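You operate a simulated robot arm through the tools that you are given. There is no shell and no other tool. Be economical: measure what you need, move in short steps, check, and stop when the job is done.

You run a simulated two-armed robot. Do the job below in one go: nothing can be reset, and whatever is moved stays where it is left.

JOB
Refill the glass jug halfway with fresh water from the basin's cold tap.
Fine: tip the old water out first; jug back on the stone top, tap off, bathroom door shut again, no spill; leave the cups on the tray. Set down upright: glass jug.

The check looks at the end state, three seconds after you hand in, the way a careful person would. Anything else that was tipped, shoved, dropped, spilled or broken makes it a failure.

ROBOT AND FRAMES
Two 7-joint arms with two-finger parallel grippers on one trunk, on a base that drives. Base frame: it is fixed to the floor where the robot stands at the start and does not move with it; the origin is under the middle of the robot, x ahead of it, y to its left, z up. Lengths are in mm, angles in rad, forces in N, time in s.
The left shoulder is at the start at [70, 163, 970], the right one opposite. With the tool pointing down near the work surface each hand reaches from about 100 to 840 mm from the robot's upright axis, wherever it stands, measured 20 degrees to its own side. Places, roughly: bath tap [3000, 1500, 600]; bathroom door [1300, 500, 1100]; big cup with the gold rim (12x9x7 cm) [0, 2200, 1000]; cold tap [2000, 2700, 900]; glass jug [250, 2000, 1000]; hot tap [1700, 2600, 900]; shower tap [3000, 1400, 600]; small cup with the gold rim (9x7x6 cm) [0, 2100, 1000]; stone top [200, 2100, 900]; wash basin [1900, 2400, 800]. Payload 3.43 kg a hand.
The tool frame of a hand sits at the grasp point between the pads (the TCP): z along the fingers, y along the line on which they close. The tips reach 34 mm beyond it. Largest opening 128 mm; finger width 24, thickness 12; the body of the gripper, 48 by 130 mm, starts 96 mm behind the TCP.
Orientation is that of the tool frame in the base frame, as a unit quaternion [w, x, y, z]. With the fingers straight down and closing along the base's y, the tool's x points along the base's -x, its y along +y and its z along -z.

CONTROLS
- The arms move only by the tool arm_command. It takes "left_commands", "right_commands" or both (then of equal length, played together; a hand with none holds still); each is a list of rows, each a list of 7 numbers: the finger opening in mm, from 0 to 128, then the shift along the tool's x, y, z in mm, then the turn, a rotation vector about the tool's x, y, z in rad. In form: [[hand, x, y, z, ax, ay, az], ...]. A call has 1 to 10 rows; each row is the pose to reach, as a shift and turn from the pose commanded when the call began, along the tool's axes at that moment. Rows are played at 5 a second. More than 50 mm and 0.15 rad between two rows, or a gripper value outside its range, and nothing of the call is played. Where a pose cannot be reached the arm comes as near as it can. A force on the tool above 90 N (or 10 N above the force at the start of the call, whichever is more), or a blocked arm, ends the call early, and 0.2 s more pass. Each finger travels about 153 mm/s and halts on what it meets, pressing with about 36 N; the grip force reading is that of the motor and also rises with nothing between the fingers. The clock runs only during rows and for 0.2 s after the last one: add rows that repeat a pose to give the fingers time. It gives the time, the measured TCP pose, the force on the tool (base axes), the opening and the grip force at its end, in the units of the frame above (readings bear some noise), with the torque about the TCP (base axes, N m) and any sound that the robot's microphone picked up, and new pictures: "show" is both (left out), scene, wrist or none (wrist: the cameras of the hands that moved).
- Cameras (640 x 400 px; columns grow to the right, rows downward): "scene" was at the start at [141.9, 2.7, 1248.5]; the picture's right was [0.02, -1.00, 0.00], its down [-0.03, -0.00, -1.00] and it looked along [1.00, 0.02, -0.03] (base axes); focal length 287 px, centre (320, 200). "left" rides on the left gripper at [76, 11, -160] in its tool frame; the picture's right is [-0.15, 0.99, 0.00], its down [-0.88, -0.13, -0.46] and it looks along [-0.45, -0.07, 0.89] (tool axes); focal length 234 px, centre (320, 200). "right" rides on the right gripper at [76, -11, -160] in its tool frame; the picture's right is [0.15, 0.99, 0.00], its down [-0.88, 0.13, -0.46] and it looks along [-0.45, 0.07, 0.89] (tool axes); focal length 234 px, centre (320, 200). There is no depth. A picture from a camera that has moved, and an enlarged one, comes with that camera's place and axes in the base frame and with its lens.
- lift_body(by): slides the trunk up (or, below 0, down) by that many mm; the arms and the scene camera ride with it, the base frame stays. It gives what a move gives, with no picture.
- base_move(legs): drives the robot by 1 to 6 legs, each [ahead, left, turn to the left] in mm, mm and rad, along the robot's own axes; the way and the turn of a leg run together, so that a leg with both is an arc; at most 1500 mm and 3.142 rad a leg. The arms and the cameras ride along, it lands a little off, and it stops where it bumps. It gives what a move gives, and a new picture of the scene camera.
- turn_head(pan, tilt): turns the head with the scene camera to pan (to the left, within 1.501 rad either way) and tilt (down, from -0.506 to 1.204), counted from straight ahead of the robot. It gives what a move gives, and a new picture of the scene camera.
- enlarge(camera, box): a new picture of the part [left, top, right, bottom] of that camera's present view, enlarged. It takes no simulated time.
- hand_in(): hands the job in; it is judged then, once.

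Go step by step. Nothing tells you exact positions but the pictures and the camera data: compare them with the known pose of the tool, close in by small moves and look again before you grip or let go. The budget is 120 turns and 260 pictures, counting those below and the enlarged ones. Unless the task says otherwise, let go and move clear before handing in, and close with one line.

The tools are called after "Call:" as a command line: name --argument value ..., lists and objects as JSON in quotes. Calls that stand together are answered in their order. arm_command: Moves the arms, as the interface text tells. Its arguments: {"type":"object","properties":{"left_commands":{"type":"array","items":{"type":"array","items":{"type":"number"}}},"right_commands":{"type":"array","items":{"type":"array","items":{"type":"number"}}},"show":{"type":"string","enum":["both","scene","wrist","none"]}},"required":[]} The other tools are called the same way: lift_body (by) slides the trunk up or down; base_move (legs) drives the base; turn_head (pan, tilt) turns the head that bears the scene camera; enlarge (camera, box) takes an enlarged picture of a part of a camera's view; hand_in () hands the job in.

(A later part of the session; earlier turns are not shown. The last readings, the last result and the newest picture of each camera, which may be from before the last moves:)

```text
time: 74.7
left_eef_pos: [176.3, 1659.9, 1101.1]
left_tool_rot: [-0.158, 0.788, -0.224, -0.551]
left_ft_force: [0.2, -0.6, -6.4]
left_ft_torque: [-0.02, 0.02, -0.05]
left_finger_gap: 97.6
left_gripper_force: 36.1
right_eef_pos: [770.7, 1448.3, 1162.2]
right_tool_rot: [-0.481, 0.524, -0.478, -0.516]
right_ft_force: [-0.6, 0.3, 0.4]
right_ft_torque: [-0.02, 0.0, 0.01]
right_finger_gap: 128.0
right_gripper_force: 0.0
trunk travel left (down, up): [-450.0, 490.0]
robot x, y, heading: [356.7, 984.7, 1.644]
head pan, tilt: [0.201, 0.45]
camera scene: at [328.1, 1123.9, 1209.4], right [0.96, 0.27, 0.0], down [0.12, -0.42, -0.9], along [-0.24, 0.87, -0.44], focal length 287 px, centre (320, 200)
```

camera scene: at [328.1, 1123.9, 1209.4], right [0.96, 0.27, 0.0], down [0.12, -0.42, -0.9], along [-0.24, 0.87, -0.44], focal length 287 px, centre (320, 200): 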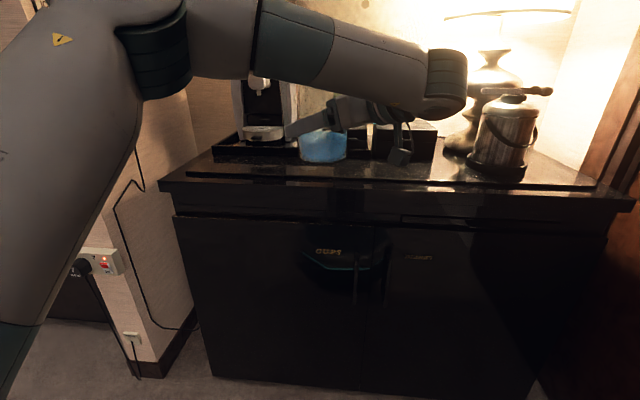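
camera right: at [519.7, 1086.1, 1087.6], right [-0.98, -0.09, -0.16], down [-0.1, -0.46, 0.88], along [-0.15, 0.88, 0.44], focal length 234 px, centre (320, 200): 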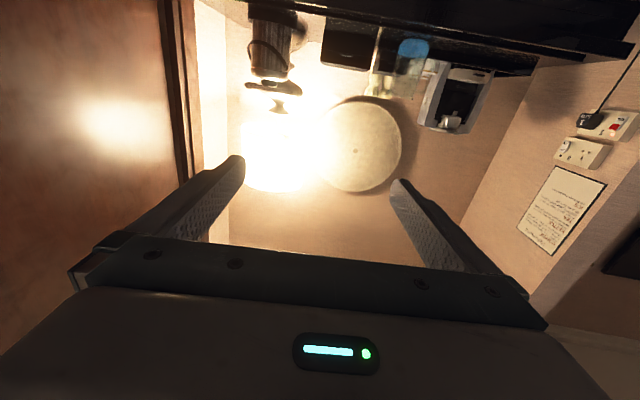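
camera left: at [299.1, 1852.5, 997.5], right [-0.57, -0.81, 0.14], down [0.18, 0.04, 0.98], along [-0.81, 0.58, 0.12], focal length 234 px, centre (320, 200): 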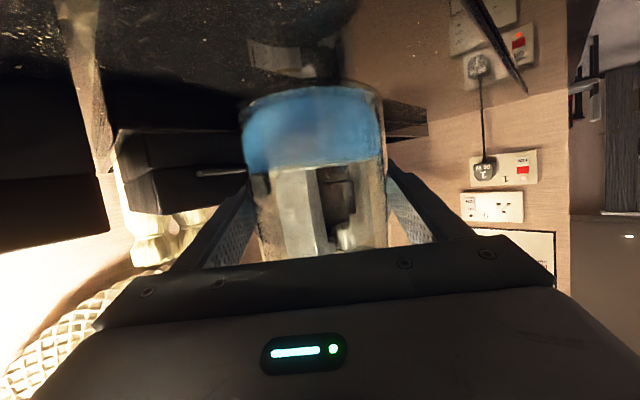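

The jug is safe. Now I tuck the right arm in, turn towards the bathroom and look at the opening.

Call:
arm_command --right_commands '[[128, 0, 30, 15, 0, 0, 0], [128, 0, 60, 30, 0, 0, 0], [128, 0, 90, 45, 0, 0, 0], [128, 0, 120, 60, 0, 0, 0], [128, 0, 150, 75, 0, 0, 0], [128, 0, 180, 90, 0, 0, 0], [128, 0, 210, 105, 0, 0, 0], [128, 0, 240, 120, 0, 0, 0], [128, 0, 250, 120, 0, 0, 0]]' --show "none"

Call:
base_move --legs '[[-150, 0, 0], [0, 0, -1.524]]'

Call:
turn_head --pan -0.2 --tilt 0.45

Call:
turn_head --pan -1.4 --tilt 0.3

```text
time: 76.7
left_eef_pos: [177.2, 1661.2, 1102.8]
left_tool_rot: [-0.158, 0.788, -0.226, -0.55]
left_ft_force: [0.0, -1.0, -6.2]
left_ft_torque: [0.02, 0.01, -0.05]
left_finger_gap: 97.5
left_gripper_force: 36.6
right_eef_pos: [512.1, 1549.5, 1157.7]
right_tool_rot: [-0.481, 0.524, -0.479, -0.515]
right_ft_force: [-0.1, 0.0, 0.4]
right_ft_torque: [0.01, 0.02, 0.02]
right_finger_gap: 128.0
right_gripper_force: 0.2
right hand out of reach, approached as far as the arm can: row 1, 2, 3, 4, 5, 6, 7
trunk travel left (down, up): [-450.0, 490.0]
robot x, y, heading: [354.9, 984.3, 1.643]
head pan, tilt: [0.201, 0.45]
```

```text
time: 81.9
left_eef_pos: [1040.6, 1019.8, 1102.3]
left_tool_rot: [0.5, -0.401, 0.715, 0.28]
left_ft_force: [-0.1, -1.3, -6.1]
left_ft_torque: [0.05, -0.05, -0.01]
left_finger_gap: 97.5
left_gripper_force: 35.8
right_eef_pos: [932.4, 681.8, 1157.5]
right_tool_rot: [0.704, -0.037, 0.709, 0.028]
right_ft_force: [0.9, 0.0, 0.3]
right_ft_torque: [-0.04, -0.01, 0.0]
right_finger_gap: 127.8
right_gripper_force: 0.0
trunk travel left (down, up): [-450.0, 490.0]
robot x, y, heading: [365.7, 834.1, 0.081]
head pan, tilt: [0.201, 0.45]
camera scene: at [506.8, 863.8, 1209.3], right [0.28, -0.96, 0.0], down [-0.42, -0.12, -0.9], along [0.86, 0.25, -0.44], focal length 287 px, centre (320, 200)
```

scene: 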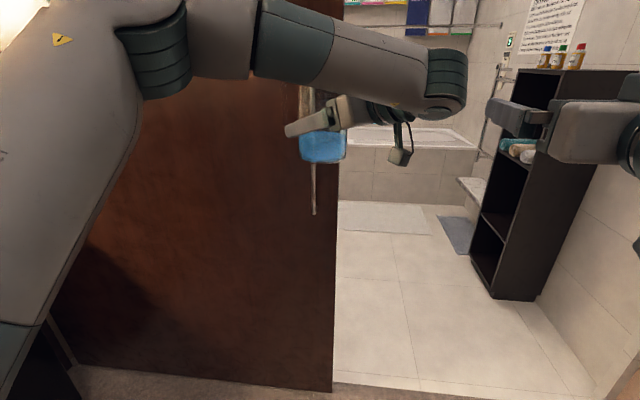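

```text
time: 82.8
left_eef_pos: [1042.1, 1019.4, 1102.3]
left_tool_rot: [0.499, -0.402, 0.714, 0.281]
left_ft_force: [0.9, -0.3, -7.0]
left_ft_torque: [0.07, -0.02, 0.01]
left_finger_gap: 97.7
left_gripper_force: 35.8
right_eef_pos: [932.6, 683.2, 1158.1]
right_tool_rot: [0.704, -0.036, 0.709, 0.029]
right_ft_force: [0.6, -0.3, 0.2]
right_ft_torque: [0.0, 0.0, 0.04]
right_finger_gap: 127.9
right_gripper_force: 0.0
trunk travel left (down, up): [-450.0, 490.0]
robot x, y, heading: [369.8, 833.9, 0.084]
head pan, tilt: [-0.201, 0.45]
camera scene: at [509.8, 827.5, 1209.3], right [-0.12, -0.99, 0.0], down [-0.43, 0.05, -0.9], along [0.89, -0.1, -0.44], focal length 287 px, centre (320, 200)
```

scene: 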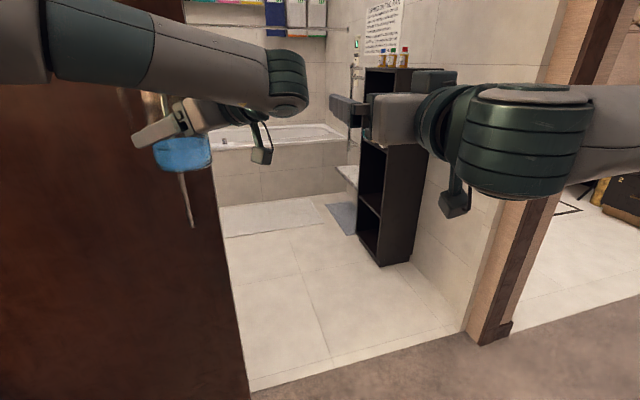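

```text
time: 84.2
left_eef_pos: [1042.3, 1020.1, 1102.4]
left_tool_rot: [0.5, -0.401, 0.715, 0.28]
left_ft_force: [0.1, -1.1, -6.5]
left_ft_torque: [0.03, -0.01, -0.01]
left_finger_gap: 97.7
left_gripper_force: 36.5
right_eef_pos: [932.7, 682.5, 1156.8]
right_tool_rot: [0.704, -0.037, 0.709, 0.029]
right_ft_force: [-0.4, -0.3, 0.7]
right_ft_torque: [-0.02, 0.02, 0.0]
right_finger_gap: 127.9
right_gripper_force: 0.1
trunk travel left (down, up): [-450.0, 490.0]
robot x, y, heading: [366.9, 833.7, 0.08]
head pan, tilt: [-1.4, 0.3]
camera scene: at [442.2, 747.8, 1223.2], right [-0.97, -0.25, 0.0], down [-0.08, 0.29, -0.96], along [0.24, -0.92, -0.3], focal length 287 px, centre (320, 200)
```

scene: 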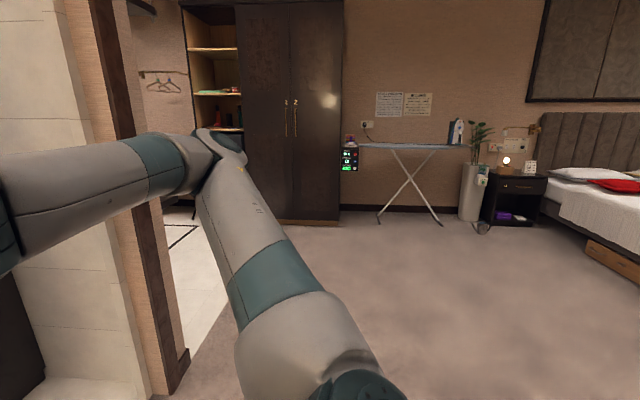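

The right elbow sticks out about 0.45 m; I'll stretch the right arm forward to bring the elbow in before passing the ~1 m opening.

Call:
arm_command --right_commands '[[128, 0, 5, 30, 0, 0, 0], [128, 0, 10, 60, 0, 0, 0], [128, 0, 15, 90, 0, 0, 0], [128, 0, 20, 120, 0, 0, 0], [128, 0, 25, 150, 0, 0, 0], [128, 0, 30, 180, 0, 0, 0], [128, 0, 40, 210, 0, 0, 0], [128, 0, 40, 230, 0, 0, 0]]' --show "scene"

```text
time: 86.0
left_eef_pos: [1043.6, 1020.0, 1100.9]
left_tool_rot: [0.498, -0.402, 0.715, 0.281]
left_ft_force: [-0.7, -0.2, -6.9]
left_ft_torque: [0.04, -0.05, 0.04]
left_finger_gap: 97.4
left_gripper_force: 36.3
right_eef_pos: [1156.9, 743.3, 1155.2]
right_tool_rot: [0.704, -0.036, 0.709, 0.027]
right_ft_force: [0.9, 0.5, 0.6]
right_ft_torque: [-0.03, -0.02, 0.01]
right_finger_gap: 127.7
right_gripper_force: 0.0
trunk travel left (down, up): [-450.0, 490.0]
robot x, y, heading: [367.5, 829.5, 0.086]
head pan, tilt: [-1.4, 0.3]
camera scene: at [442.4, 747.6, 1223.2], right [-0.97, -0.25, 0.0], down [-0.08, 0.29, -0.96], along [0.24, -0.92, -0.3], focal length 287 px, centre (320, 200)
```

scene: 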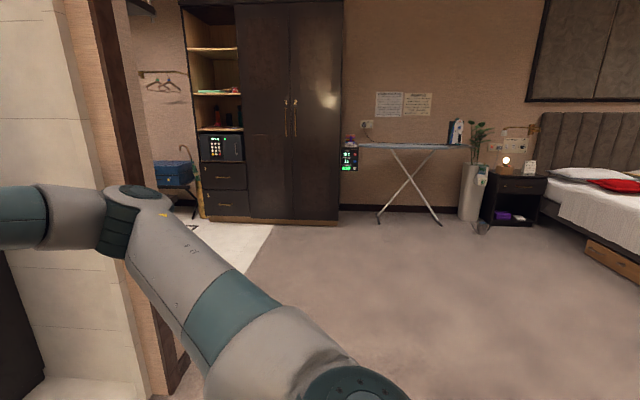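

The opening spans roughly y=0…1020 and the robot plus arms about 0.8 m. I'll shift right and align with the doorway.

Call:
base_move --legs '[[0, 0, 0.036], [0, -358, 0]]'

Call:
turn_head --pan 0 --tilt 0.45

```text
time: 88.6
left_eef_pos: [1077.2, 701.9, 1103.9]
left_tool_rot: [0.494, -0.414, 0.707, 0.29]
left_ft_force: [0.8, 0.0, -6.7]
left_ft_torque: [0.04, -0.03, -0.02]
left_finger_gap: 97.4
left_gripper_force: 36.4
right_eef_pos: [1200.2, 429.8, 1153.4]
right_tool_rot: [0.703, -0.048, 0.708, 0.04]
right_ft_force: [0.0, 0.2, -0.4]
right_ft_torque: [0.01, 0.01, 0.03]
right_finger_gap: 127.8
right_gripper_force: 0.0
trunk travel left (down, up): [-450.0, 490.0]
robot x, y, heading: [407.3, 490.9, 0.116]
head pan, tilt: [-1.4, 0.3]
camera scene: at [485.8, 408.2, 1223.2], right [-0.96, -0.28, 0.0], down [-0.09, 0.28, -0.96], along [0.27, -0.92, -0.3], focal length 287 px, centre (320, 200)
```

scene: 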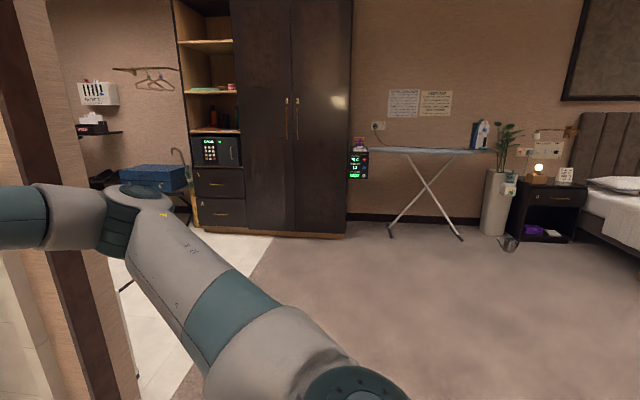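

```text
time: 90.1
left_eef_pos: [1075.7, 702.5, 1101.8]
left_tool_rot: [0.495, -0.414, 0.707, 0.289]
left_ft_force: [-0.1, 0.0, -6.0]
left_ft_torque: [0.05, -0.04, 0.03]
left_finger_gap: 97.4
left_gripper_force: 36.1
right_eef_pos: [1201.2, 429.7, 1155.2]
right_tool_rot: [0.703, -0.05, 0.708, 0.04]
right_ft_force: [-0.6, -1.2, -0.9]
right_ft_torque: [0.0, 0.0, -0.02]
right_finger_gap: 128.0
right_gripper_force: 0.1
trunk travel left (down, up): [-450.0, 490.0]
robot x, y, heading: [407.0, 489.7, 0.121]
head pan, tilt: [0.0, 0.45]
camera scene: at [550.4, 509.0, 1209.3], right [0.12, -0.99, 0.0], down [-0.43, -0.05, -0.9], along [0.89, 0.11, -0.44], focal length 287 px, centre (320, 200)
```

scene: 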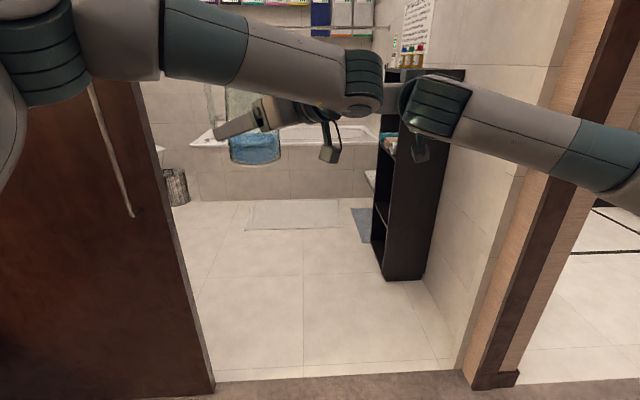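

Margins are about 100 mm each side. I'll drive in 600 mm and look again, minding the black shelf on the right.

Call:
base_move --legs '[[600, 0, 0]]'

Call:
turn_head --pan 0.9 --tilt 0.4

Call:
turn_head --pan -0.7 --tilt 0.5

```text
time: 93.5
left_eef_pos: [1671.2, 768.4, 1102.3]
left_tool_rot: [0.495, -0.413, 0.707, 0.29]
left_ft_force: [-0.7, -0.8, -6.4]
left_ft_torque: [0.01, -0.02, -0.02]
left_finger_gap: 97.7
left_gripper_force: 35.9
right_eef_pos: [1795.8, 499.2, 1153.6]
right_tool_rot: [0.703, -0.048, 0.709, 0.039]
right_ft_force: [0.2, 0.1, 0.0]
right_ft_torque: [0.02, -0.01, -0.02]
right_finger_gap: 128.0
right_gripper_force: 0.0
trunk travel left (down, up): [-450.0, 490.0]
robot x, y, heading: [1000.1, 561.3, 0.115]
head pan, tilt: [0.0, 0.45]
camera scene: at [1145.9, 578.8, 1209.2], right [0.12, -0.99, 0.0], down [-0.43, -0.05, -0.9], along [0.89, 0.1, -0.44], focal length 287 px, centre (320, 200)
```

scene: 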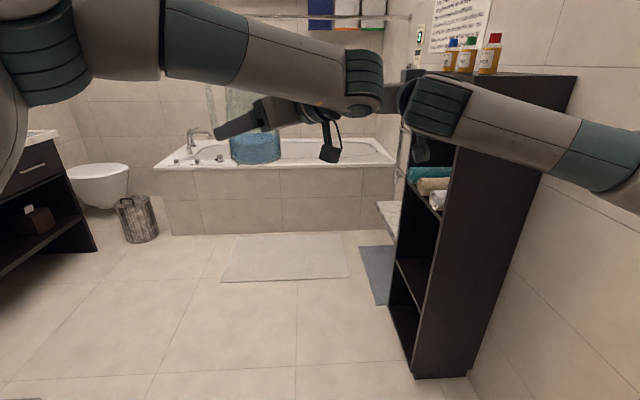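

```text
time: 94.7
left_eef_pos: [1672.5, 769.7, 1099.9]
left_tool_rot: [0.495, -0.413, 0.708, 0.289]
left_ft_force: [0.7, -0.2, -6.8]
left_ft_torque: [0.04, -0.03, 0.04]
left_finger_gap: 97.6
left_gripper_force: 35.8
right_eef_pos: [1796.0, 498.8, 1154.5]
right_tool_rot: [0.703, -0.048, 0.708, 0.04]
right_ft_force: [-0.5, -0.1, 0.0]
right_ft_torque: [-0.03, -0.02, 0.03]
right_finger_gap: 128.1
right_gripper_force: 0.1
trunk travel left (down, up): [-450.0, 490.0]
robot x, y, heading: [1004.2, 557.9, 0.115]
head pan, tilt: [0.901, 0.4]
camera scene: at [1103.0, 646.8, 1213.9], right [0.85, -0.53, 0.0], down [-0.21, -0.33, -0.92], along [0.48, 0.78, -0.39], focal length 287 px, centre (320, 200)
```

scene: 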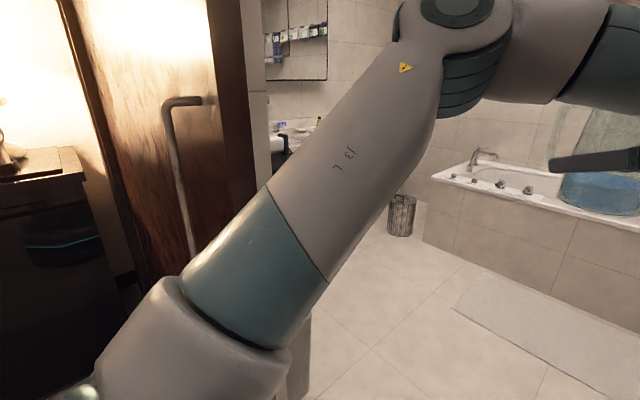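

```text
time: 96.4
left_eef_pos: [1672.0, 771.1, 1102.5]
left_tool_rot: [0.494, -0.414, 0.707, 0.29]
left_ft_force: [0.1, -0.2, -6.8]
left_ft_torque: [0.03, -0.01, -0.02]
left_finger_gap: 97.4
left_gripper_force: 35.7
right_eef_pos: [1796.0, 499.6, 1155.0]
right_tool_rot: [0.703, -0.048, 0.709, 0.039]
right_ft_force: [-1.3, -0.4, 0.3]
right_ft_torque: [-0.04, 0.01, 0.03]
right_finger_gap: 128.1
right_gripper_force: 0.1
trunk travel left (down, up): [-450.0, 490.0]
robot x, y, heading: [1004.1, 562.4, 0.117]
head pan, tilt: [-0.7, 0.499]
camera scene: at [1130.2, 518.0, 1204.8], right [-0.55, -0.83, 0.0], down [-0.4, 0.26, -0.88], along [0.73, -0.48, -0.48], focal length 287 px, centre (320, 200)
```

scene: 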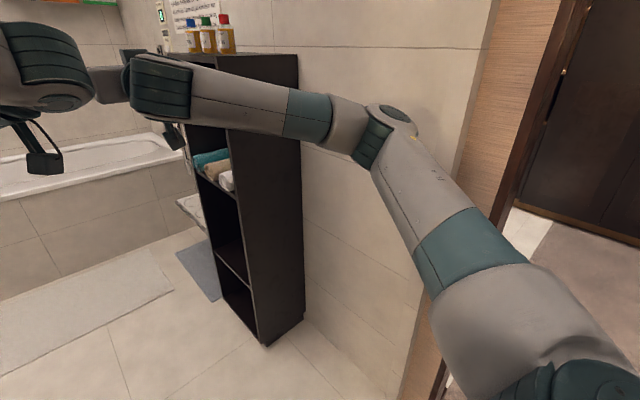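

The shelf's near end is at x≈1955, y 40–260 and the vanity is to the left with its front near y≈2280. I'll go in 400 mm, turn partly left, advance diagonally.

Call:
base_move --legs '[[400, 20, 0], [0, 0, 0.6]]'

Call:
turn_head --pan 0.3 --tilt 0.4

```text
time: 98.9
left_eef_pos: [2039.9, 834.1, 1109.2]
left_tool_rot: [0.499, -0.411, 0.708, 0.283]
left_ft_force: [0.4, -0.1, -7.7]
left_ft_torque: [0.01, -0.01, 0.01]
left_finger_gap: 97.7
left_gripper_force: 36.2
right_eef_pos: [2156.9, 565.0, 1159.6]
right_tool_rot: [0.707, -0.052, 0.705, 0.037]
right_ft_force: [-0.4, -1.3, 0.3]
right_ft_torque: [0.0, 0.01, 0.03]
right_finger_gap: 128.0
right_gripper_force: 0.1
trunk travel left (down, up): [-450.0, 490.0]
robot x, y, heading: [1375.9, 629.6, 0.103]
head pan, tilt: [-0.7, 0.499]
stopped in leg 1: the robot was blocked; the commanded pose is now the measured one
camera scene: at [1494.0, 587.9, 1207.3], right [-0.56, -0.83, 0.0], down [-0.39, 0.26, -0.88], along [0.73, -0.49, -0.47], focal length 287 px, centre (320, 200)
```

scene: 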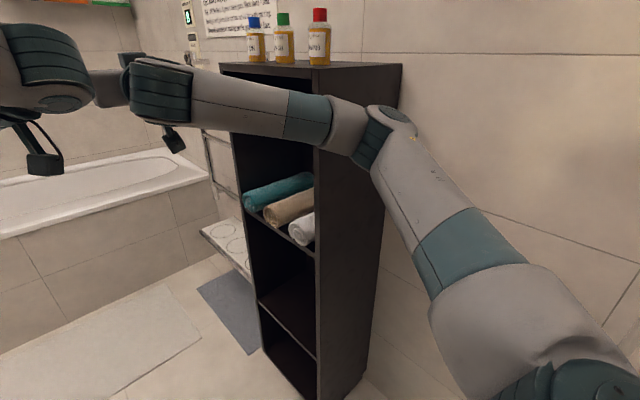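

```text
time: 100.2
left_eef_pos: [2037.0, 835.1, 1111.7]
left_tool_rot: [0.5, -0.414, 0.706, 0.283]
left_ft_force: [-1.0, -0.7, -7.6]
left_ft_torque: [0.03, -0.04, 0.02]
left_finger_gap: 97.6
left_gripper_force: 35.4
right_eef_pos: [2156.8, 566.0, 1162.2]
right_tool_rot: [0.707, -0.051, 0.704, 0.036]
right_ft_force: [1.0, -0.2, -0.1]
right_ft_torque: [0.0, 0.01, 0.0]
right_finger_gap: 128.2
right_gripper_force: 0.0
trunk travel left (down, up): [-450.0, 490.0]
robot x, y, heading: [1385.6, 628.3, 0.109]
head pan, tilt: [0.3, 0.4]
camera scene: at [1501.5, 674.4, 1215.9], right [0.4, -0.92, 0.01], down [-0.34, -0.16, -0.93], along [0.85, 0.37, -0.38], focal length 287 px, centre (320, 200)
```

scene: 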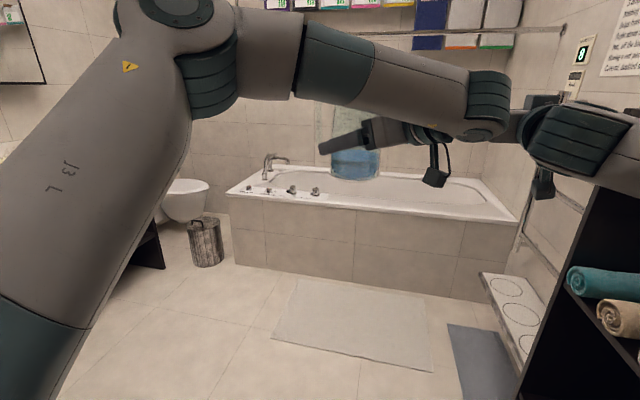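

The robot was blocked near the end, probably by the right elbow at the shelf. I'll back off a little and check.

Call:
base_move --legs '[[-60, 0, 0]]'

Call:
turn_head --pan -0.8 --tilt 0.5

```text
time: 101.1
left_eef_pos: [1995.4, 825.9, 1101.7]
left_tool_rot: [0.496, -0.411, 0.709, 0.287]
left_ft_force: [-0.3, -0.7, -5.9]
left_ft_torque: [0.0, 0.0, -0.01]
left_finger_gap: 97.6
left_gripper_force: 36.2
right_eef_pos: [2114.6, 556.4, 1148.4]
right_tool_rot: [0.701, -0.05, 0.71, 0.038]
right_ft_force: [0.2, 0.6, 0.7]
right_ft_torque: [-0.02, 0.02, -0.04]
right_finger_gap: 128.0
right_gripper_force: 0.2
trunk travel left (down, up): [-450.0, 490.0]
robot x, y, heading: [1327.6, 622.0, 0.112]
head pan, tilt: [0.3, 0.4]
camera scene: at [1461.5, 665.1, 1213.9], right [0.4, -0.92, 0.0], down [-0.36, -0.15, -0.92], along [0.84, 0.37, -0.39], focal length 287 px, centre (320, 200)
```

scene: 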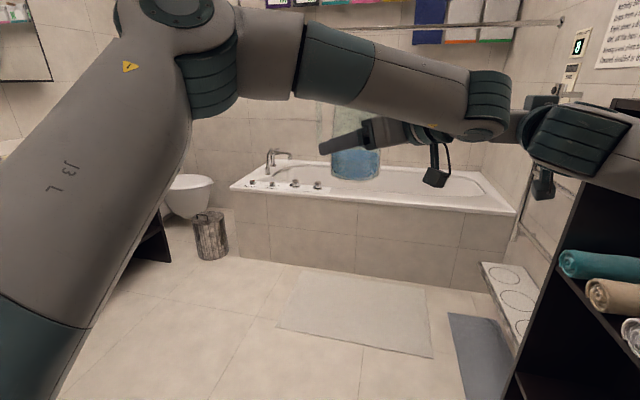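

```text
time: 102.5
left_eef_pos: [1996.9, 825.6, 1102.0]
left_tool_rot: [0.495, -0.411, 0.709, 0.288]
left_ft_force: [-0.2, -0.2, -6.6]
left_ft_torque: [0.04, 0.0, 0.02]
left_finger_gap: 97.5
left_gripper_force: 36.2
right_eef_pos: [2117.1, 556.9, 1149.0]
right_tool_rot: [0.701, -0.05, 0.711, 0.037]
right_ft_force: [0.3, 0.3, -0.1]
right_ft_torque: [-0.03, 0.01, 0.01]
right_finger_gap: 128.0
right_gripper_force: 0.1
trunk travel left (down, up): [-450.0, 490.0]
robot x, y, heading: [1325.6, 623.8, 0.112]
head pan, tilt: [-0.799, 0.499]
camera scene: at [1447.5, 570.6, 1204.8], right [-0.64, -0.77, 0.0], down [-0.37, 0.3, -0.88], along [0.68, -0.56, -0.48], focal length 287 px, centre (320, 200)
```

scene: 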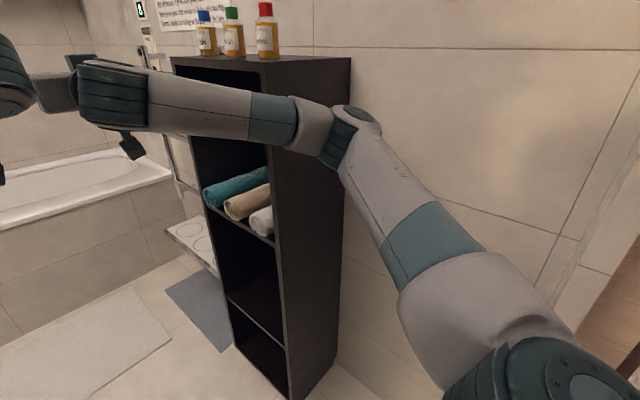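

That was the right elbow touching the shelf; shelf and bottles stand as before. I'll back up slightly, turn left only partway, then translate into the room with the elbow clear.

Call:
base_move --legs '[[-55, 25, 0], [0, 0, 0.44]]'

Call:
base_move --legs '[[340, -190, 0]]'

```text
time: 104.7
left_eef_pos: [1786.9, 1110.5, 1100.8]
left_tool_rot: [0.421, -0.556, 0.602, 0.39]
left_ft_force: [0.1, 0.4, -6.6]
left_ft_torque: [0.04, -0.05, -0.03]
left_finger_gap: 97.6
left_gripper_force: 35.9
right_eef_pos: [2012.8, 919.9, 1147.6]
right_tool_rot: [0.676, -0.204, 0.683, 0.189]
right_ft_force: [-0.2, 0.0, 0.8]
right_ft_torque: [-0.04, -0.01, -0.01]
right_finger_gap: 128.1
right_gripper_force: 0.0
trunk travel left (down, up): [-450.0, 490.0]
robot x, y, heading: [1269.7, 638.3, 0.548]
head pan, tilt: [-0.799, 0.499]
camera scene: at [1401.6, 645.8, 1204.8], right [-0.25, -0.97, 0.0], down [-0.46, 0.12, -0.88], along [0.85, -0.22, -0.48], focal length 287 px, centre (320, 200)
```

scene: 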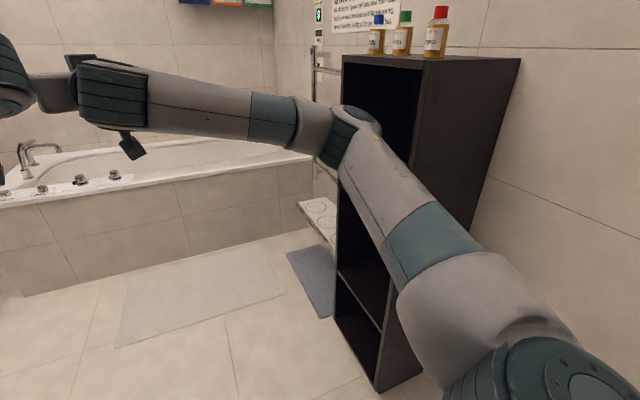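

```text
time: 107.2
left_eef_pos: [2175.5, 1125.5, 1102.0]
left_tool_rot: [0.421, -0.555, 0.604, 0.388]
left_ft_force: [0.4, -0.4, -7.4]
left_ft_torque: [0.02, 0.01, 0.05]
left_finger_gap: 97.5
left_gripper_force: 36.0
right_eef_pos: [2398.8, 934.6, 1146.8]
right_tool_rot: [0.676, -0.203, 0.683, 0.188]
right_ft_force: [0.3, 0.1, -0.1]
right_ft_torque: [0.04, -0.01, 0.02]
right_finger_gap: 128.2
right_gripper_force: 0.1
trunk travel left (down, up): [-450.0, 490.0]
robot x, y, heading: [1654.5, 660.5, 0.547]
head pan, tilt: [-0.799, 0.499]
camera scene: at [1787.7, 661.4, 1204.8], right [-0.25, -0.97, 0.0], down [-0.46, 0.12, -0.88], along [0.85, -0.22, -0.48], focal length 287 px, centre (320, 200)
```

scene: 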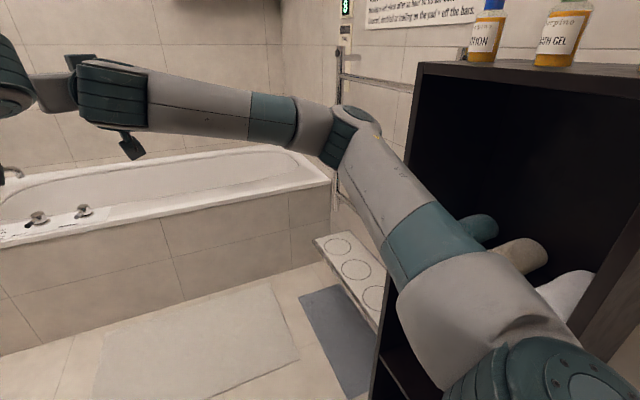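

Clear of the shelf. Next I move further in and turn to face the vanity.

Call:
base_move --legs '[[370, 231, 0], [0, 0, 1.14]]'

Call:
turn_head --pan 0 --tilt 0.3

```text
time: 112.7
left_eef_pos: [1629.8, 1714.8, 1102.0]
left_tool_rot: [-0.141, 0.795, -0.204, -0.554]
left_ft_force: [-0.4, 0.5, -7.2]
left_ft_torque: [0.0, 0.03, 0.0]
left_finger_gap: 97.6
left_gripper_force: 35.6
right_eef_pos: [1896.1, 1841.5, 1147.6]
right_tool_rot: [-0.463, 0.543, -0.461, -0.528]
right_ft_force: [-0.1, -0.4, 0.9]
right_ft_torque: [0.03, 0.01, -0.04]
right_finger_gap: 128.0
right_gripper_force: 0.0
trunk travel left (down, up): [-450.0, 490.0]
robot x, y, heading: [1848.1, 1048.0, 1.7]
head pan, tilt: [-0.799, 0.499]
camera scene: at [1898.6, 1172.0, 1204.8], right [0.78, -0.62, 0.0], down [-0.3, -0.38, -0.88], along [0.55, 0.69, -0.48], focal length 287 px, centre (320, 200)
```

scene: 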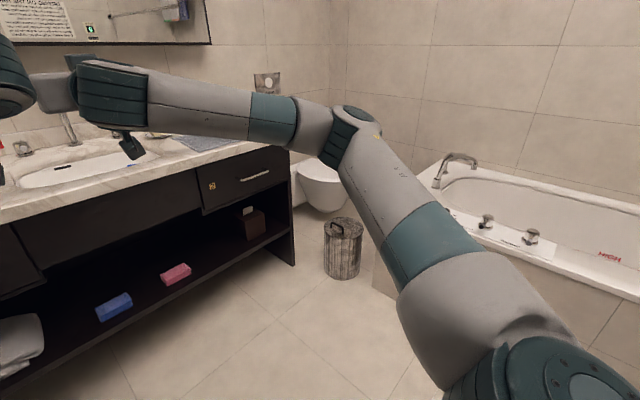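

```text
time: 113.8
left_eef_pos: [1629.4, 1715.9, 1101.3]
left_tool_rot: [-0.141, 0.794, -0.204, -0.555]
left_ft_force: [-0.6, -0.1, -7.7]
left_ft_torque: [0.0, 0.01, 0.03]
left_finger_gap: 97.4
left_gripper_force: 36.1
right_eef_pos: [1896.6, 1841.8, 1148.3]
right_tool_rot: [-0.464, 0.543, -0.461, -0.527]
right_ft_force: [-0.3, 0.3, 0.0]
right_ft_torque: [-0.01, -0.02, -0.02]
right_finger_gap: 127.9
right_gripper_force: 0.0
trunk travel left (down, up): [-450.0, 490.0]
robot x, y, heading: [1851.4, 1046.0, 1.7]
head pan, tilt: [0.0, 0.3]
camera scene: at [1830.4, 1193.3, 1223.2], right [0.99, 0.13, 0.0], down [0.04, -0.29, -0.95], along [-0.12, 0.95, -0.3], focal length 287 px, centre (320, 200)
```

scene: 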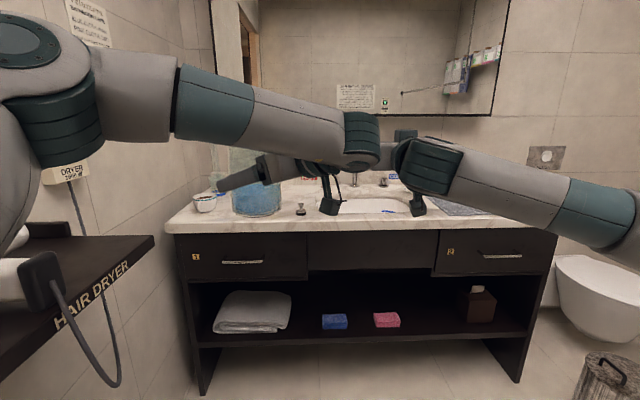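

I face the vanity. Let me look closely at the basin and taps.

Call:
enlarge --camera "scene" --box '[180, 140, 480, 260]'

Call:
arm_command --right_commands '[[128, 0, 0, 0, 0, 0, 0]]' --show "wrist"

```text
2.13 times, centred on (330, 200) of scene
camera zoom: at [1830.4, 1193.3, 1223.2], right [0.99, 0.13, 0.0], down [0.04, -0.29, -0.95], along [-0.12, 0.95, -0.3], focal length 611 px, centre (299, 200)
```

zoom: 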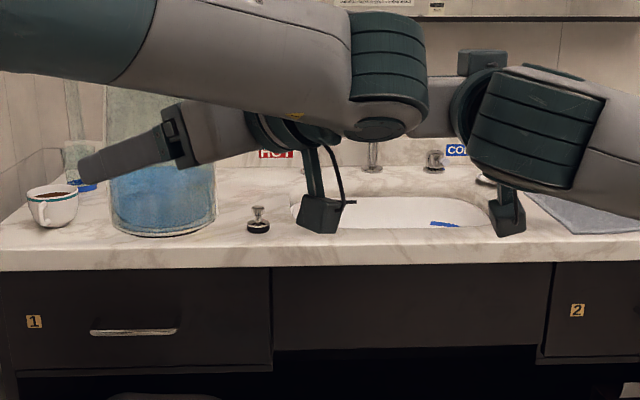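

```text
time: 114.2
left_eef_pos: [1631.6, 1715.0, 1101.1]
left_tool_rot: [-0.142, 0.794, -0.204, -0.555]
left_ft_force: [-0.3, -0.2, -6.1]
left_ft_torque: [0.04, 0.04, 0.01]
left_finger_gap: 97.6
left_gripper_force: 35.8
right_eef_pos: [1896.8, 1840.9, 1147.5]
right_tool_rot: [-0.464, 0.542, -0.462, -0.526]
right_ft_force: [-0.3, 1.5, 0.0]
right_ft_torque: [0.0, 0.01, 0.02]
right_finger_gap: 127.9
right_gripper_force: 0.1
trunk travel left (down, up): [-450.0, 490.0]
robot x, y, heading: [1845.4, 1051.4, 1.7]
head pan, tilt: [0.0, 0.3]
camera right: at [1932.0, 1683.9, 1075.5], right [-0.98, -0.15, -0.16], down [-0.08, -0.46, 0.88], along [-0.2, 0.88, 0.44], focal length 234 px, centre (320, 200)
```

right: 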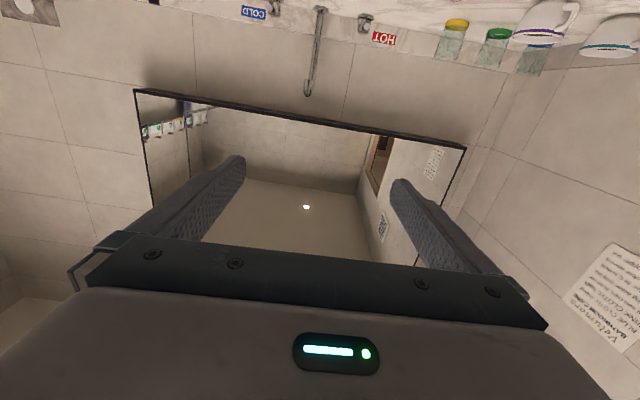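

I see HOT/COLD labels and a tall spout in the middle. I'll pitch the right hand down to view the basin with its camera.

Call:
arm_command --right_commands '[[128, -10, -10, 0, 0, 0.15, 0], [128, -20, -20, 0, 0, 0.3, 0], [128, -30, -30, 0, 0, 0.45, 0], [128, -40, -40, 0, 0, 0.6, 0], [128, -50, -50, 0, 0, 0.75, 0]]'

```text
time: 115.4
left_eef_pos: [1629.2, 1715.2, 1101.3]
left_tool_rot: [-0.142, 0.794, -0.204, -0.554]
left_ft_force: [0.1, 0.2, -7.0]
left_ft_torque: [0.01, 0.05, -0.05]
left_finger_gap: 97.9
left_gripper_force: 36.1
right_eef_pos: [1944.4, 1848.5, 1199.4]
right_tool_rot: [-0.262, 0.699, -0.598, -0.291]
right_ft_force: [0.2, 0.5, 0.0]
right_ft_torque: [0.03, -0.02, -0.05]
right_finger_gap: 128.1
right_gripper_force: 0.1
trunk travel left (down, up): [-450.0, 490.0]
robot x, y, heading: [1847.9, 1046.3, 1.699]
head pan, tilt: [0.0, 0.3]
camera scene: at [1829.5, 1193.0, 1223.1], right [0.99, 0.13, 0.0], down [0.04, -0.29, -0.95], along [-0.12, 0.95, -0.3], focal length 287 px, centre (320, 200)
camera right: at [1978.4, 1683.4, 1256.9], right [-0.96, -0.24, -0.12], down [-0.19, 0.26, 0.95], along [-0.2, 0.93, -0.29], focal length 234 px, centre (320, 200)
```

scene: 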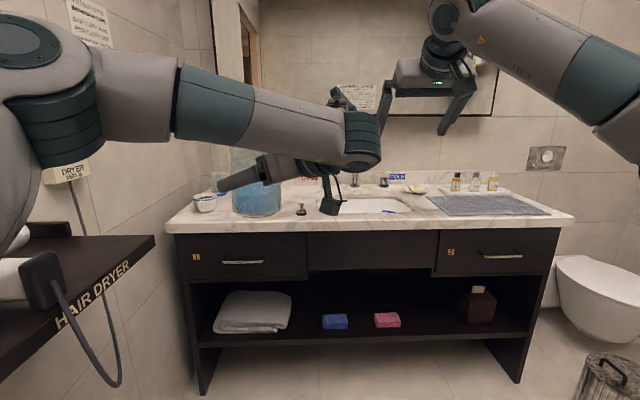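
right: 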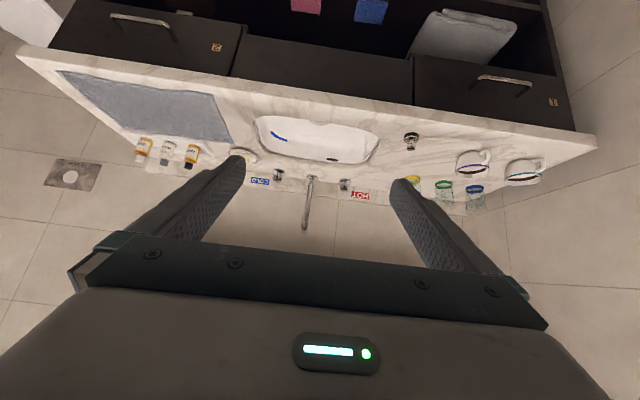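

Call:
enlarge --camera "right" --box '[220, 90, 440, 240]'

Call:
enlarge --camera "scene" --box '[280, 160, 440, 230]'

```text
2.67 times, centred on (330, 165) of right
camera zoom: at [1978.4, 1683.4, 1256.9], right [-0.96, -0.24, -0.12], down [-0.19, 0.26, 0.95], along [-0.2, 0.93, -0.29], focal length 624 px, centre (293, 293)
```

zoom: 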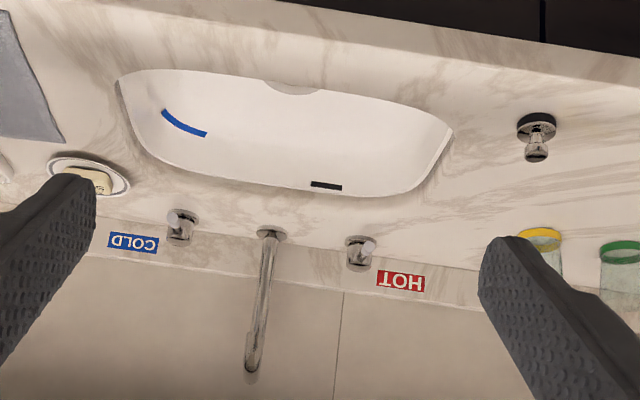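

```text
4.00 times, centred on (360, 195) of scene
camera zoom: at [1829.5, 1193.0, 1223.1], right [0.99, 0.13, 0.0], down [0.04, -0.29, -0.95], along [-0.12, 0.95, -0.3], focal length 1146 px, centre (160, 220)
```

zoom: 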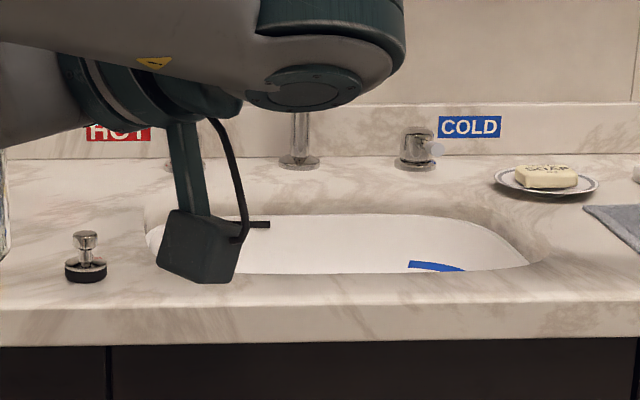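

Combining views, the counter is at z≈800, basin about x 1660–2080, y 2300–2600, cold tap ≈(1975, 2705), spout outlet ≈(1850, 2510, 1115). I'll drive towards it, stopping short.

Call:
base_move --legs '[[0, -310, 0], [540, 0, 0]]'

Call:
turn_head --pan 0.25 --tilt 0.5

Call:
arm_command --right_commands '[[128, 0, 0, 0, 0, 0, 0]]' --show "wrist"

```text
time: 120.2
left_eef_pos: [1881.8, 2278.8, 1102.0]
left_tool_rot: [-0.144, 0.794, -0.208, -0.553]
left_ft_force: [0.0, -0.3, -7.3]
left_ft_torque: [0.0, -0.01, 0.02]
left_finger_gap: 97.7
left_gripper_force: 36.2
right_eef_pos: [2197.5, 2409.5, 1198.2]
right_tool_rot: [-0.264, 0.696, -0.601, -0.291]
right_ft_force: [-0.7, 0.2, 0.1]
right_ft_torque: [0.0, 0.03, 0.03]
right_finger_gap: 127.9
right_gripper_force: 0.0
trunk travel left (down, up): [-450.0, 490.0]
robot x, y, heading: [2092.6, 1612.3, 1.691]
head pan, tilt: [0.0, 0.3]
camera scene: at [2076.7, 1755.7, 1223.1], right [0.99, 0.12, 0.0], down [0.04, -0.29, -0.95], along [-0.12, 0.95, -0.3], focal length 287 px, centre (320, 200)
```

scene: 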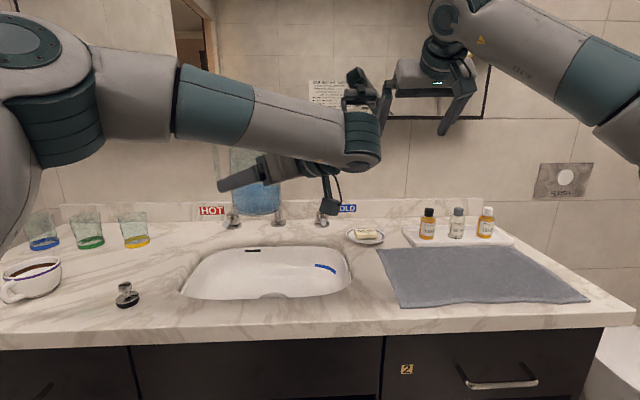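

```text
time: 121.0
left_eef_pos: [1880.4, 2280.0, 1102.8]
left_tool_rot: [-0.144, 0.793, -0.207, -0.555]
left_ft_force: [-0.3, -0.3, -7.0]
left_ft_torque: [0.01, 0.04, 0.01]
left_finger_gap: 97.8
left_gripper_force: 36.2
right_eef_pos: [2196.7, 2408.6, 1199.9]
right_tool_rot: [-0.264, 0.696, -0.602, -0.29]
right_ft_force: [-0.5, 0.0, -1.0]
right_ft_torque: [-0.02, 0.03, 0.02]
right_finger_gap: 127.7
right_gripper_force: 0.1
trunk travel left (down, up): [-450.0, 490.0]
robot x, y, heading: [2092.6, 1612.5, 1.691]
head pan, tilt: [0.25, 0.499]
camera scene: at [2055.2, 1747.3, 1204.9], right [0.93, 0.36, 0.0], down [0.17, -0.45, -0.88], along [-0.32, 0.82, -0.48], focal length 287 px, centre (320, 200)
```

scene: 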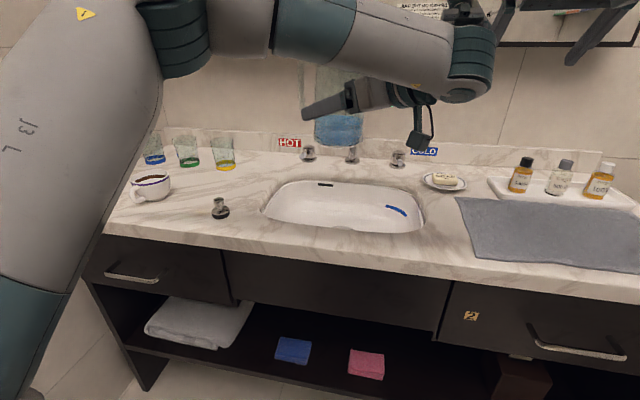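

```text
time: 121.3
left_eef_pos: [1882.4, 2279.3, 1101.6]
left_tool_rot: [-0.143, 0.794, -0.207, -0.554]
left_ft_force: [0.3, 0.6, -7.4]
left_ft_torque: [0.04, 0.08, 0.0]
left_finger_gap: 97.8
left_gripper_force: 35.8
right_eef_pos: [2196.8, 2409.9, 1198.9]
right_tool_rot: [-0.264, 0.696, -0.602, -0.291]
right_ft_force: [-0.4, -2.3, -0.5]
right_ft_torque: [0.03, -0.02, 0.04]
right_finger_gap: 127.9
right_gripper_force: 0.1
trunk travel left (down, up): [-450.0, 490.0]
robot x, y, heading: [2095.8, 1610.7, 1.695]
head pan, tilt: [0.25, 0.499]
camera right: at [2229.9, 2244.7, 1256.2], right [-0.96, -0.24, -0.12], down [-0.18, 0.26, 0.95], along [-0.19, 0.94, -0.29], focal length 234 px, centre (320, 200)
```

right: 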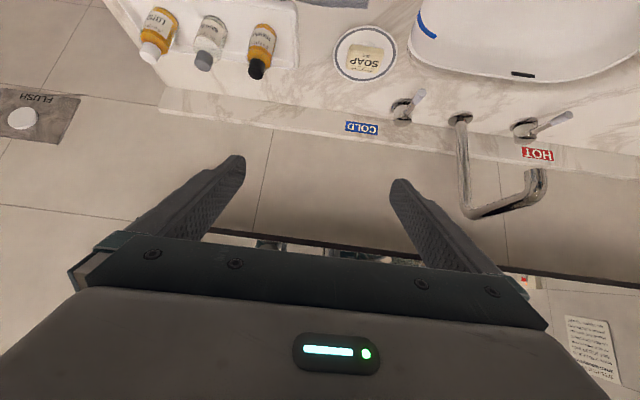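

Now I can see the gooseneck spout. Enlarging the taps.

Call:
enlarge --camera "right" --box '[340, 40, 620, 240]'

Call:
enlarge --camera "scene" --box '[260, 110, 480, 250]'

```text
2.00 times, centred on (480, 140) of right
camera zoom: at [2229.9, 2244.7, 1256.2], right [-0.96, -0.24, -0.12], down [-0.18, 0.26, 0.95], along [-0.19, 0.94, -0.29], focal length 468 px, centre (0, 320)
```

zoom: 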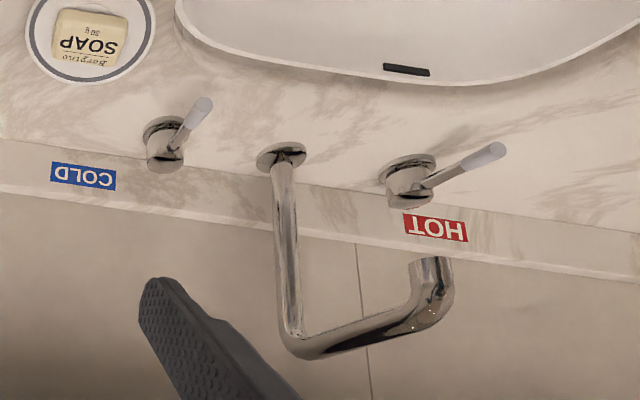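

```text
2.86 times, centred on (370, 180) of scene
camera zoom: at [2055.1, 1747.4, 1204.8], right [0.93, 0.36, 0.0], down [0.17, -0.45, -0.88], along [-0.32, 0.82, -0.48], focal length 819 px, centre (177, 257)
```

zoom: 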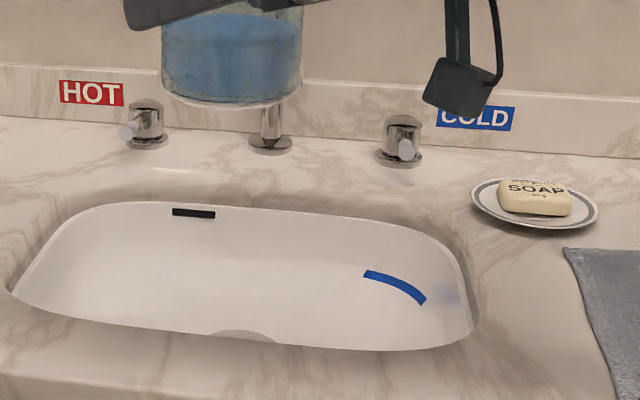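

Positions firm up: counter z≈848, cold lever from post (1969, 2668) to tip (1987, 2571, 898) pointing front, outlet ≈(1840, 2490, 1064). The jug is above the basin's front part; I lower it and will pour by rolling the hand so the mouth tips towards the basin's middle.

Call:
arm_command --left_commands '[[40, 14, 0, 5.1, 0, 0, 0], [40, 28, 0, 10.2, 0, 0, 0], [40, 42, 0, 15.3, 0, 0, 0], [40, 56, 0, 20.4, 0, 0, 0], [40, 70, 0, 25.5, 0, 0, 0], [40, 84, 0, 30.6, 0, 0, 0], [40, 98, 0, 35.7, 0, 0, 0], [40, 98, 0, 35.7, 0, 0, 0.1], [40, 98, 0, 35.7, 0, 0, 0.2], [40, 98, 0, 35.7, 0, 0, 0.3]]'

```text
time: 123.5
left_eef_pos: [1881.9, 2277.6, 997.1]
left_tool_rot: [-0.059, 0.753, -0.323, -0.57]
left_ft_force: [0.4, -1.3, -6.9]
left_ft_torque: [0.01, 0.03, 0.03]
left_finger_gap: 97.5
left_gripper_force: 35.5
right_eef_pos: [2197.0, 2409.0, 1200.2]
right_tool_rot: [-0.263, 0.696, -0.601, -0.291]
right_ft_force: [0.0, -0.9, -0.5]
right_ft_torque: [0.01, 0.02, -0.02]
right_finger_gap: 128.0
right_gripper_force: 0.1
trunk travel left (down, up): [-450.0, 490.0]
robot x, y, heading: [2096.4, 1613.0, 1.694]
head pan, tilt: [0.25, 0.499]
camera scene: at [2055.2, 1747.3, 1204.8], right [0.93, 0.36, 0.0], down [0.17, -0.45, -0.88], along [-0.32, 0.82, -0.48], focal length 287 px, centre (320, 200)
camera left: at [2017.2, 2164.4, 987.8], right [-0.57, -0.71, 0.41], down [0.32, 0.26, 0.91], along [-0.76, 0.65, 0.08], focal length 234 px, centre (320, 200)
```

scene: 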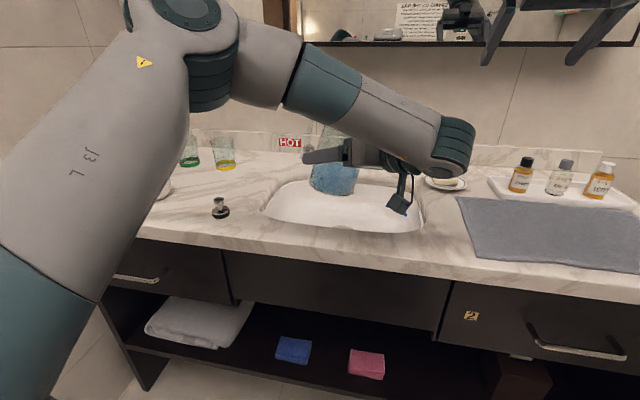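
left: 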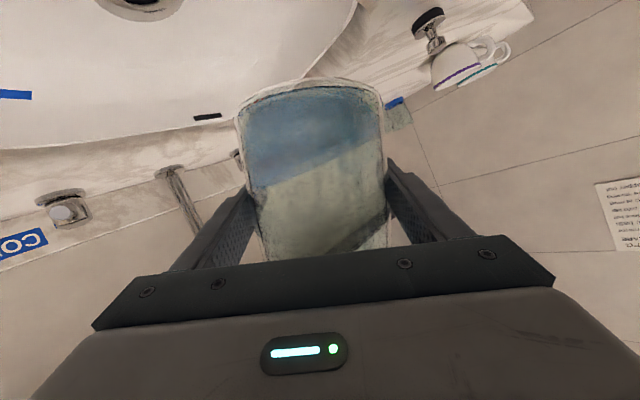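

The jug tips the right way. I continue the roll.

Call:
arm_command --left_commands '[[40, 0, 0, 0, 0, 0, 0.1], [40, 0, 0, 0, 0, 0, 0.2], [40, 0, 0, 0, 0, 0, 0.3], [40, 0, 0, 0, 0, 0, 0.4], [40, 0, 0, 0, 0, 0, 0.5], [40, 0, 0, 0, 0, 0, 0.6], [40, 0, 0, 0, 0, 0, 0.68], [40, 0, 0, 0, 0, 0, 0.76], [40, 0, 0, 0, 0, 0, 0.84], [40, 0, 0, 0, 0, 0, 0.9]]'

```text
time: 125.8
left_eef_pos: [1881.0, 2277.7, 997.7]
left_tool_rot: [-0.195, -0.537, 0.619, 0.539]
left_ft_force: [-0.7, 0.4, -6.6]
left_ft_torque: [-0.04, 0.08, -0.01]
left_finger_gap: 97.6
left_gripper_force: 35.2
right_eef_pos: [2197.1, 2408.3, 1198.9]
right_tool_rot: [-0.264, 0.695, -0.602, -0.29]
right_ft_force: [-0.1, -0.2, -0.1]
right_ft_torque: [-0.02, 0.01, 0.0]
right_finger_gap: 128.0
right_gripper_force: 0.1
trunk travel left (down, up): [-450.0, 490.0]
robot x, y, heading: [2094.5, 1609.4, 1.693]
head pan, tilt: [0.25, 0.499]
camera scene: at [2055.2, 1747.4, 1204.8], right [0.93, 0.36, 0.0], down [0.17, -0.45, -0.88], along [-0.32, 0.82, -0.48], focal length 287 px, centre (320, 200)
camera left: at [1980.9, 2137.5, 1036.5], right [-0.4, -0.03, 0.92], down [0.74, 0.58, 0.34], along [-0.54, 0.81, -0.21], focal length 234 px, centre (320, 200)
```

scene: 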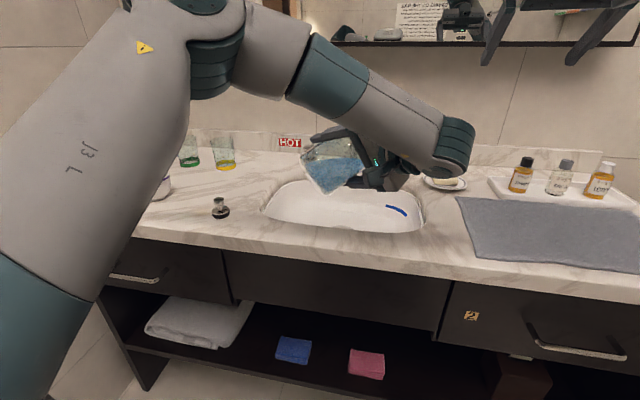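
left: 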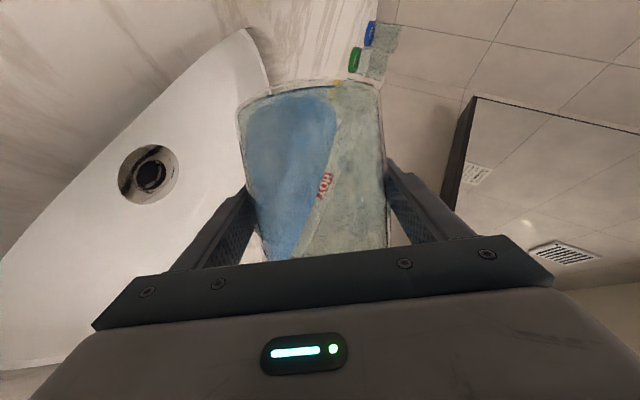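

About 64° tilted; water is about to leave over the rim, which is above the basin. I shift slightly to be more central and continue the roll slowly.

Call:
arm_command --left_commands '[[40, -6, 7, 23, 0, 0, 0], [40, -12.4, 13.5, 46.5, 0, 0, 0], [40, -12.4, 13.5, 46.5, 0, 0, 0.08], [40, -12.4, 13.5, 46.5, 0, 0, 0.16], [40, -12.4, 13.5, 46.5, 0, 0, 0.24], [40, -12.4, 13.5, 46.5, 0, 0, 0.32], [40, -12.4, 13.5, 46.5, 0, 0, 0.4], [40, -12.4, 13.5, 46.5, 0, 0, 0.48], [40, -12.4, 13.5, 46.5, 0, 0, 0.56], [40, -12.4, 13.5, 46.5, 0, 0, 0.64]]'

```text
time: 128.0
left_eef_pos: [1842.2, 2308.3, 997.7]
left_tool_rot: [-0.355, -0.315, 0.757, 0.45]
left_ft_force: [-0.3, -0.7, -5.5]
left_ft_torque: [-0.02, 0.06, 0.02]
left_finger_gap: 97.6
left_gripper_force: 36.1
right_eef_pos: [2196.7, 2409.9, 1200.0]
right_tool_rot: [-0.263, 0.696, -0.602, -0.29]
right_ft_force: [-0.2, -0.9, 1.0]
right_ft_torque: [-0.01, -0.02, 0.0]
right_finger_gap: 128.0
right_gripper_force: 0.1
trunk travel left (down, up): [-450.0, 490.0]
robot x, y, heading: [2095.6, 1611.1, 1.692]
head pan, tilt: [0.25, 0.499]
camera scene: at [2055.2, 1747.3, 1204.8], right [0.93, 0.36, 0.0], down [0.17, -0.45, -0.88], along [-0.32, 0.82, -0.48], focal length 287 px, centre (320, 200)
camera left: at [1929.2, 2179.6, 1081.9], right [-0.08, 0.51, 0.86], down [0.88, 0.44, -0.18], along [-0.47, 0.74, -0.48], focal length 234 px, centre (320, 200)
```

scene: 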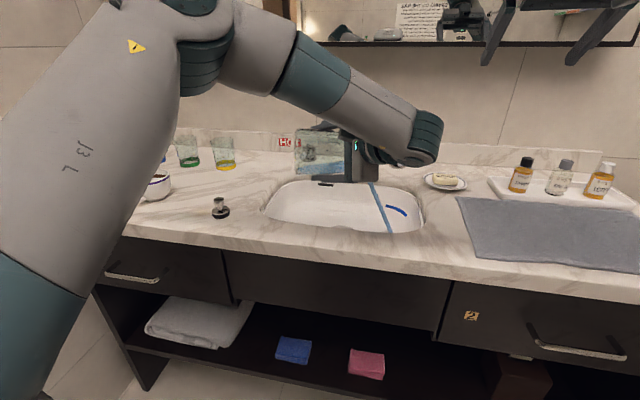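
left: 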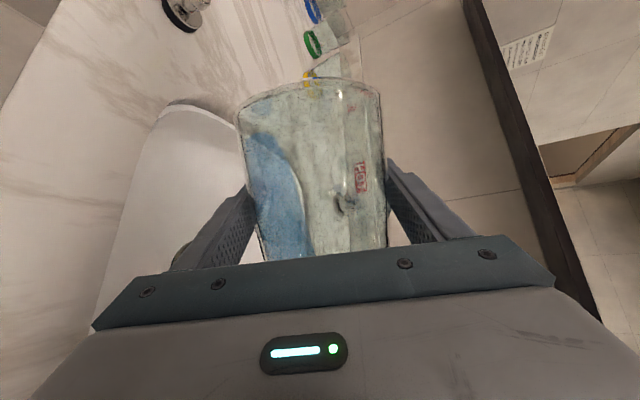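

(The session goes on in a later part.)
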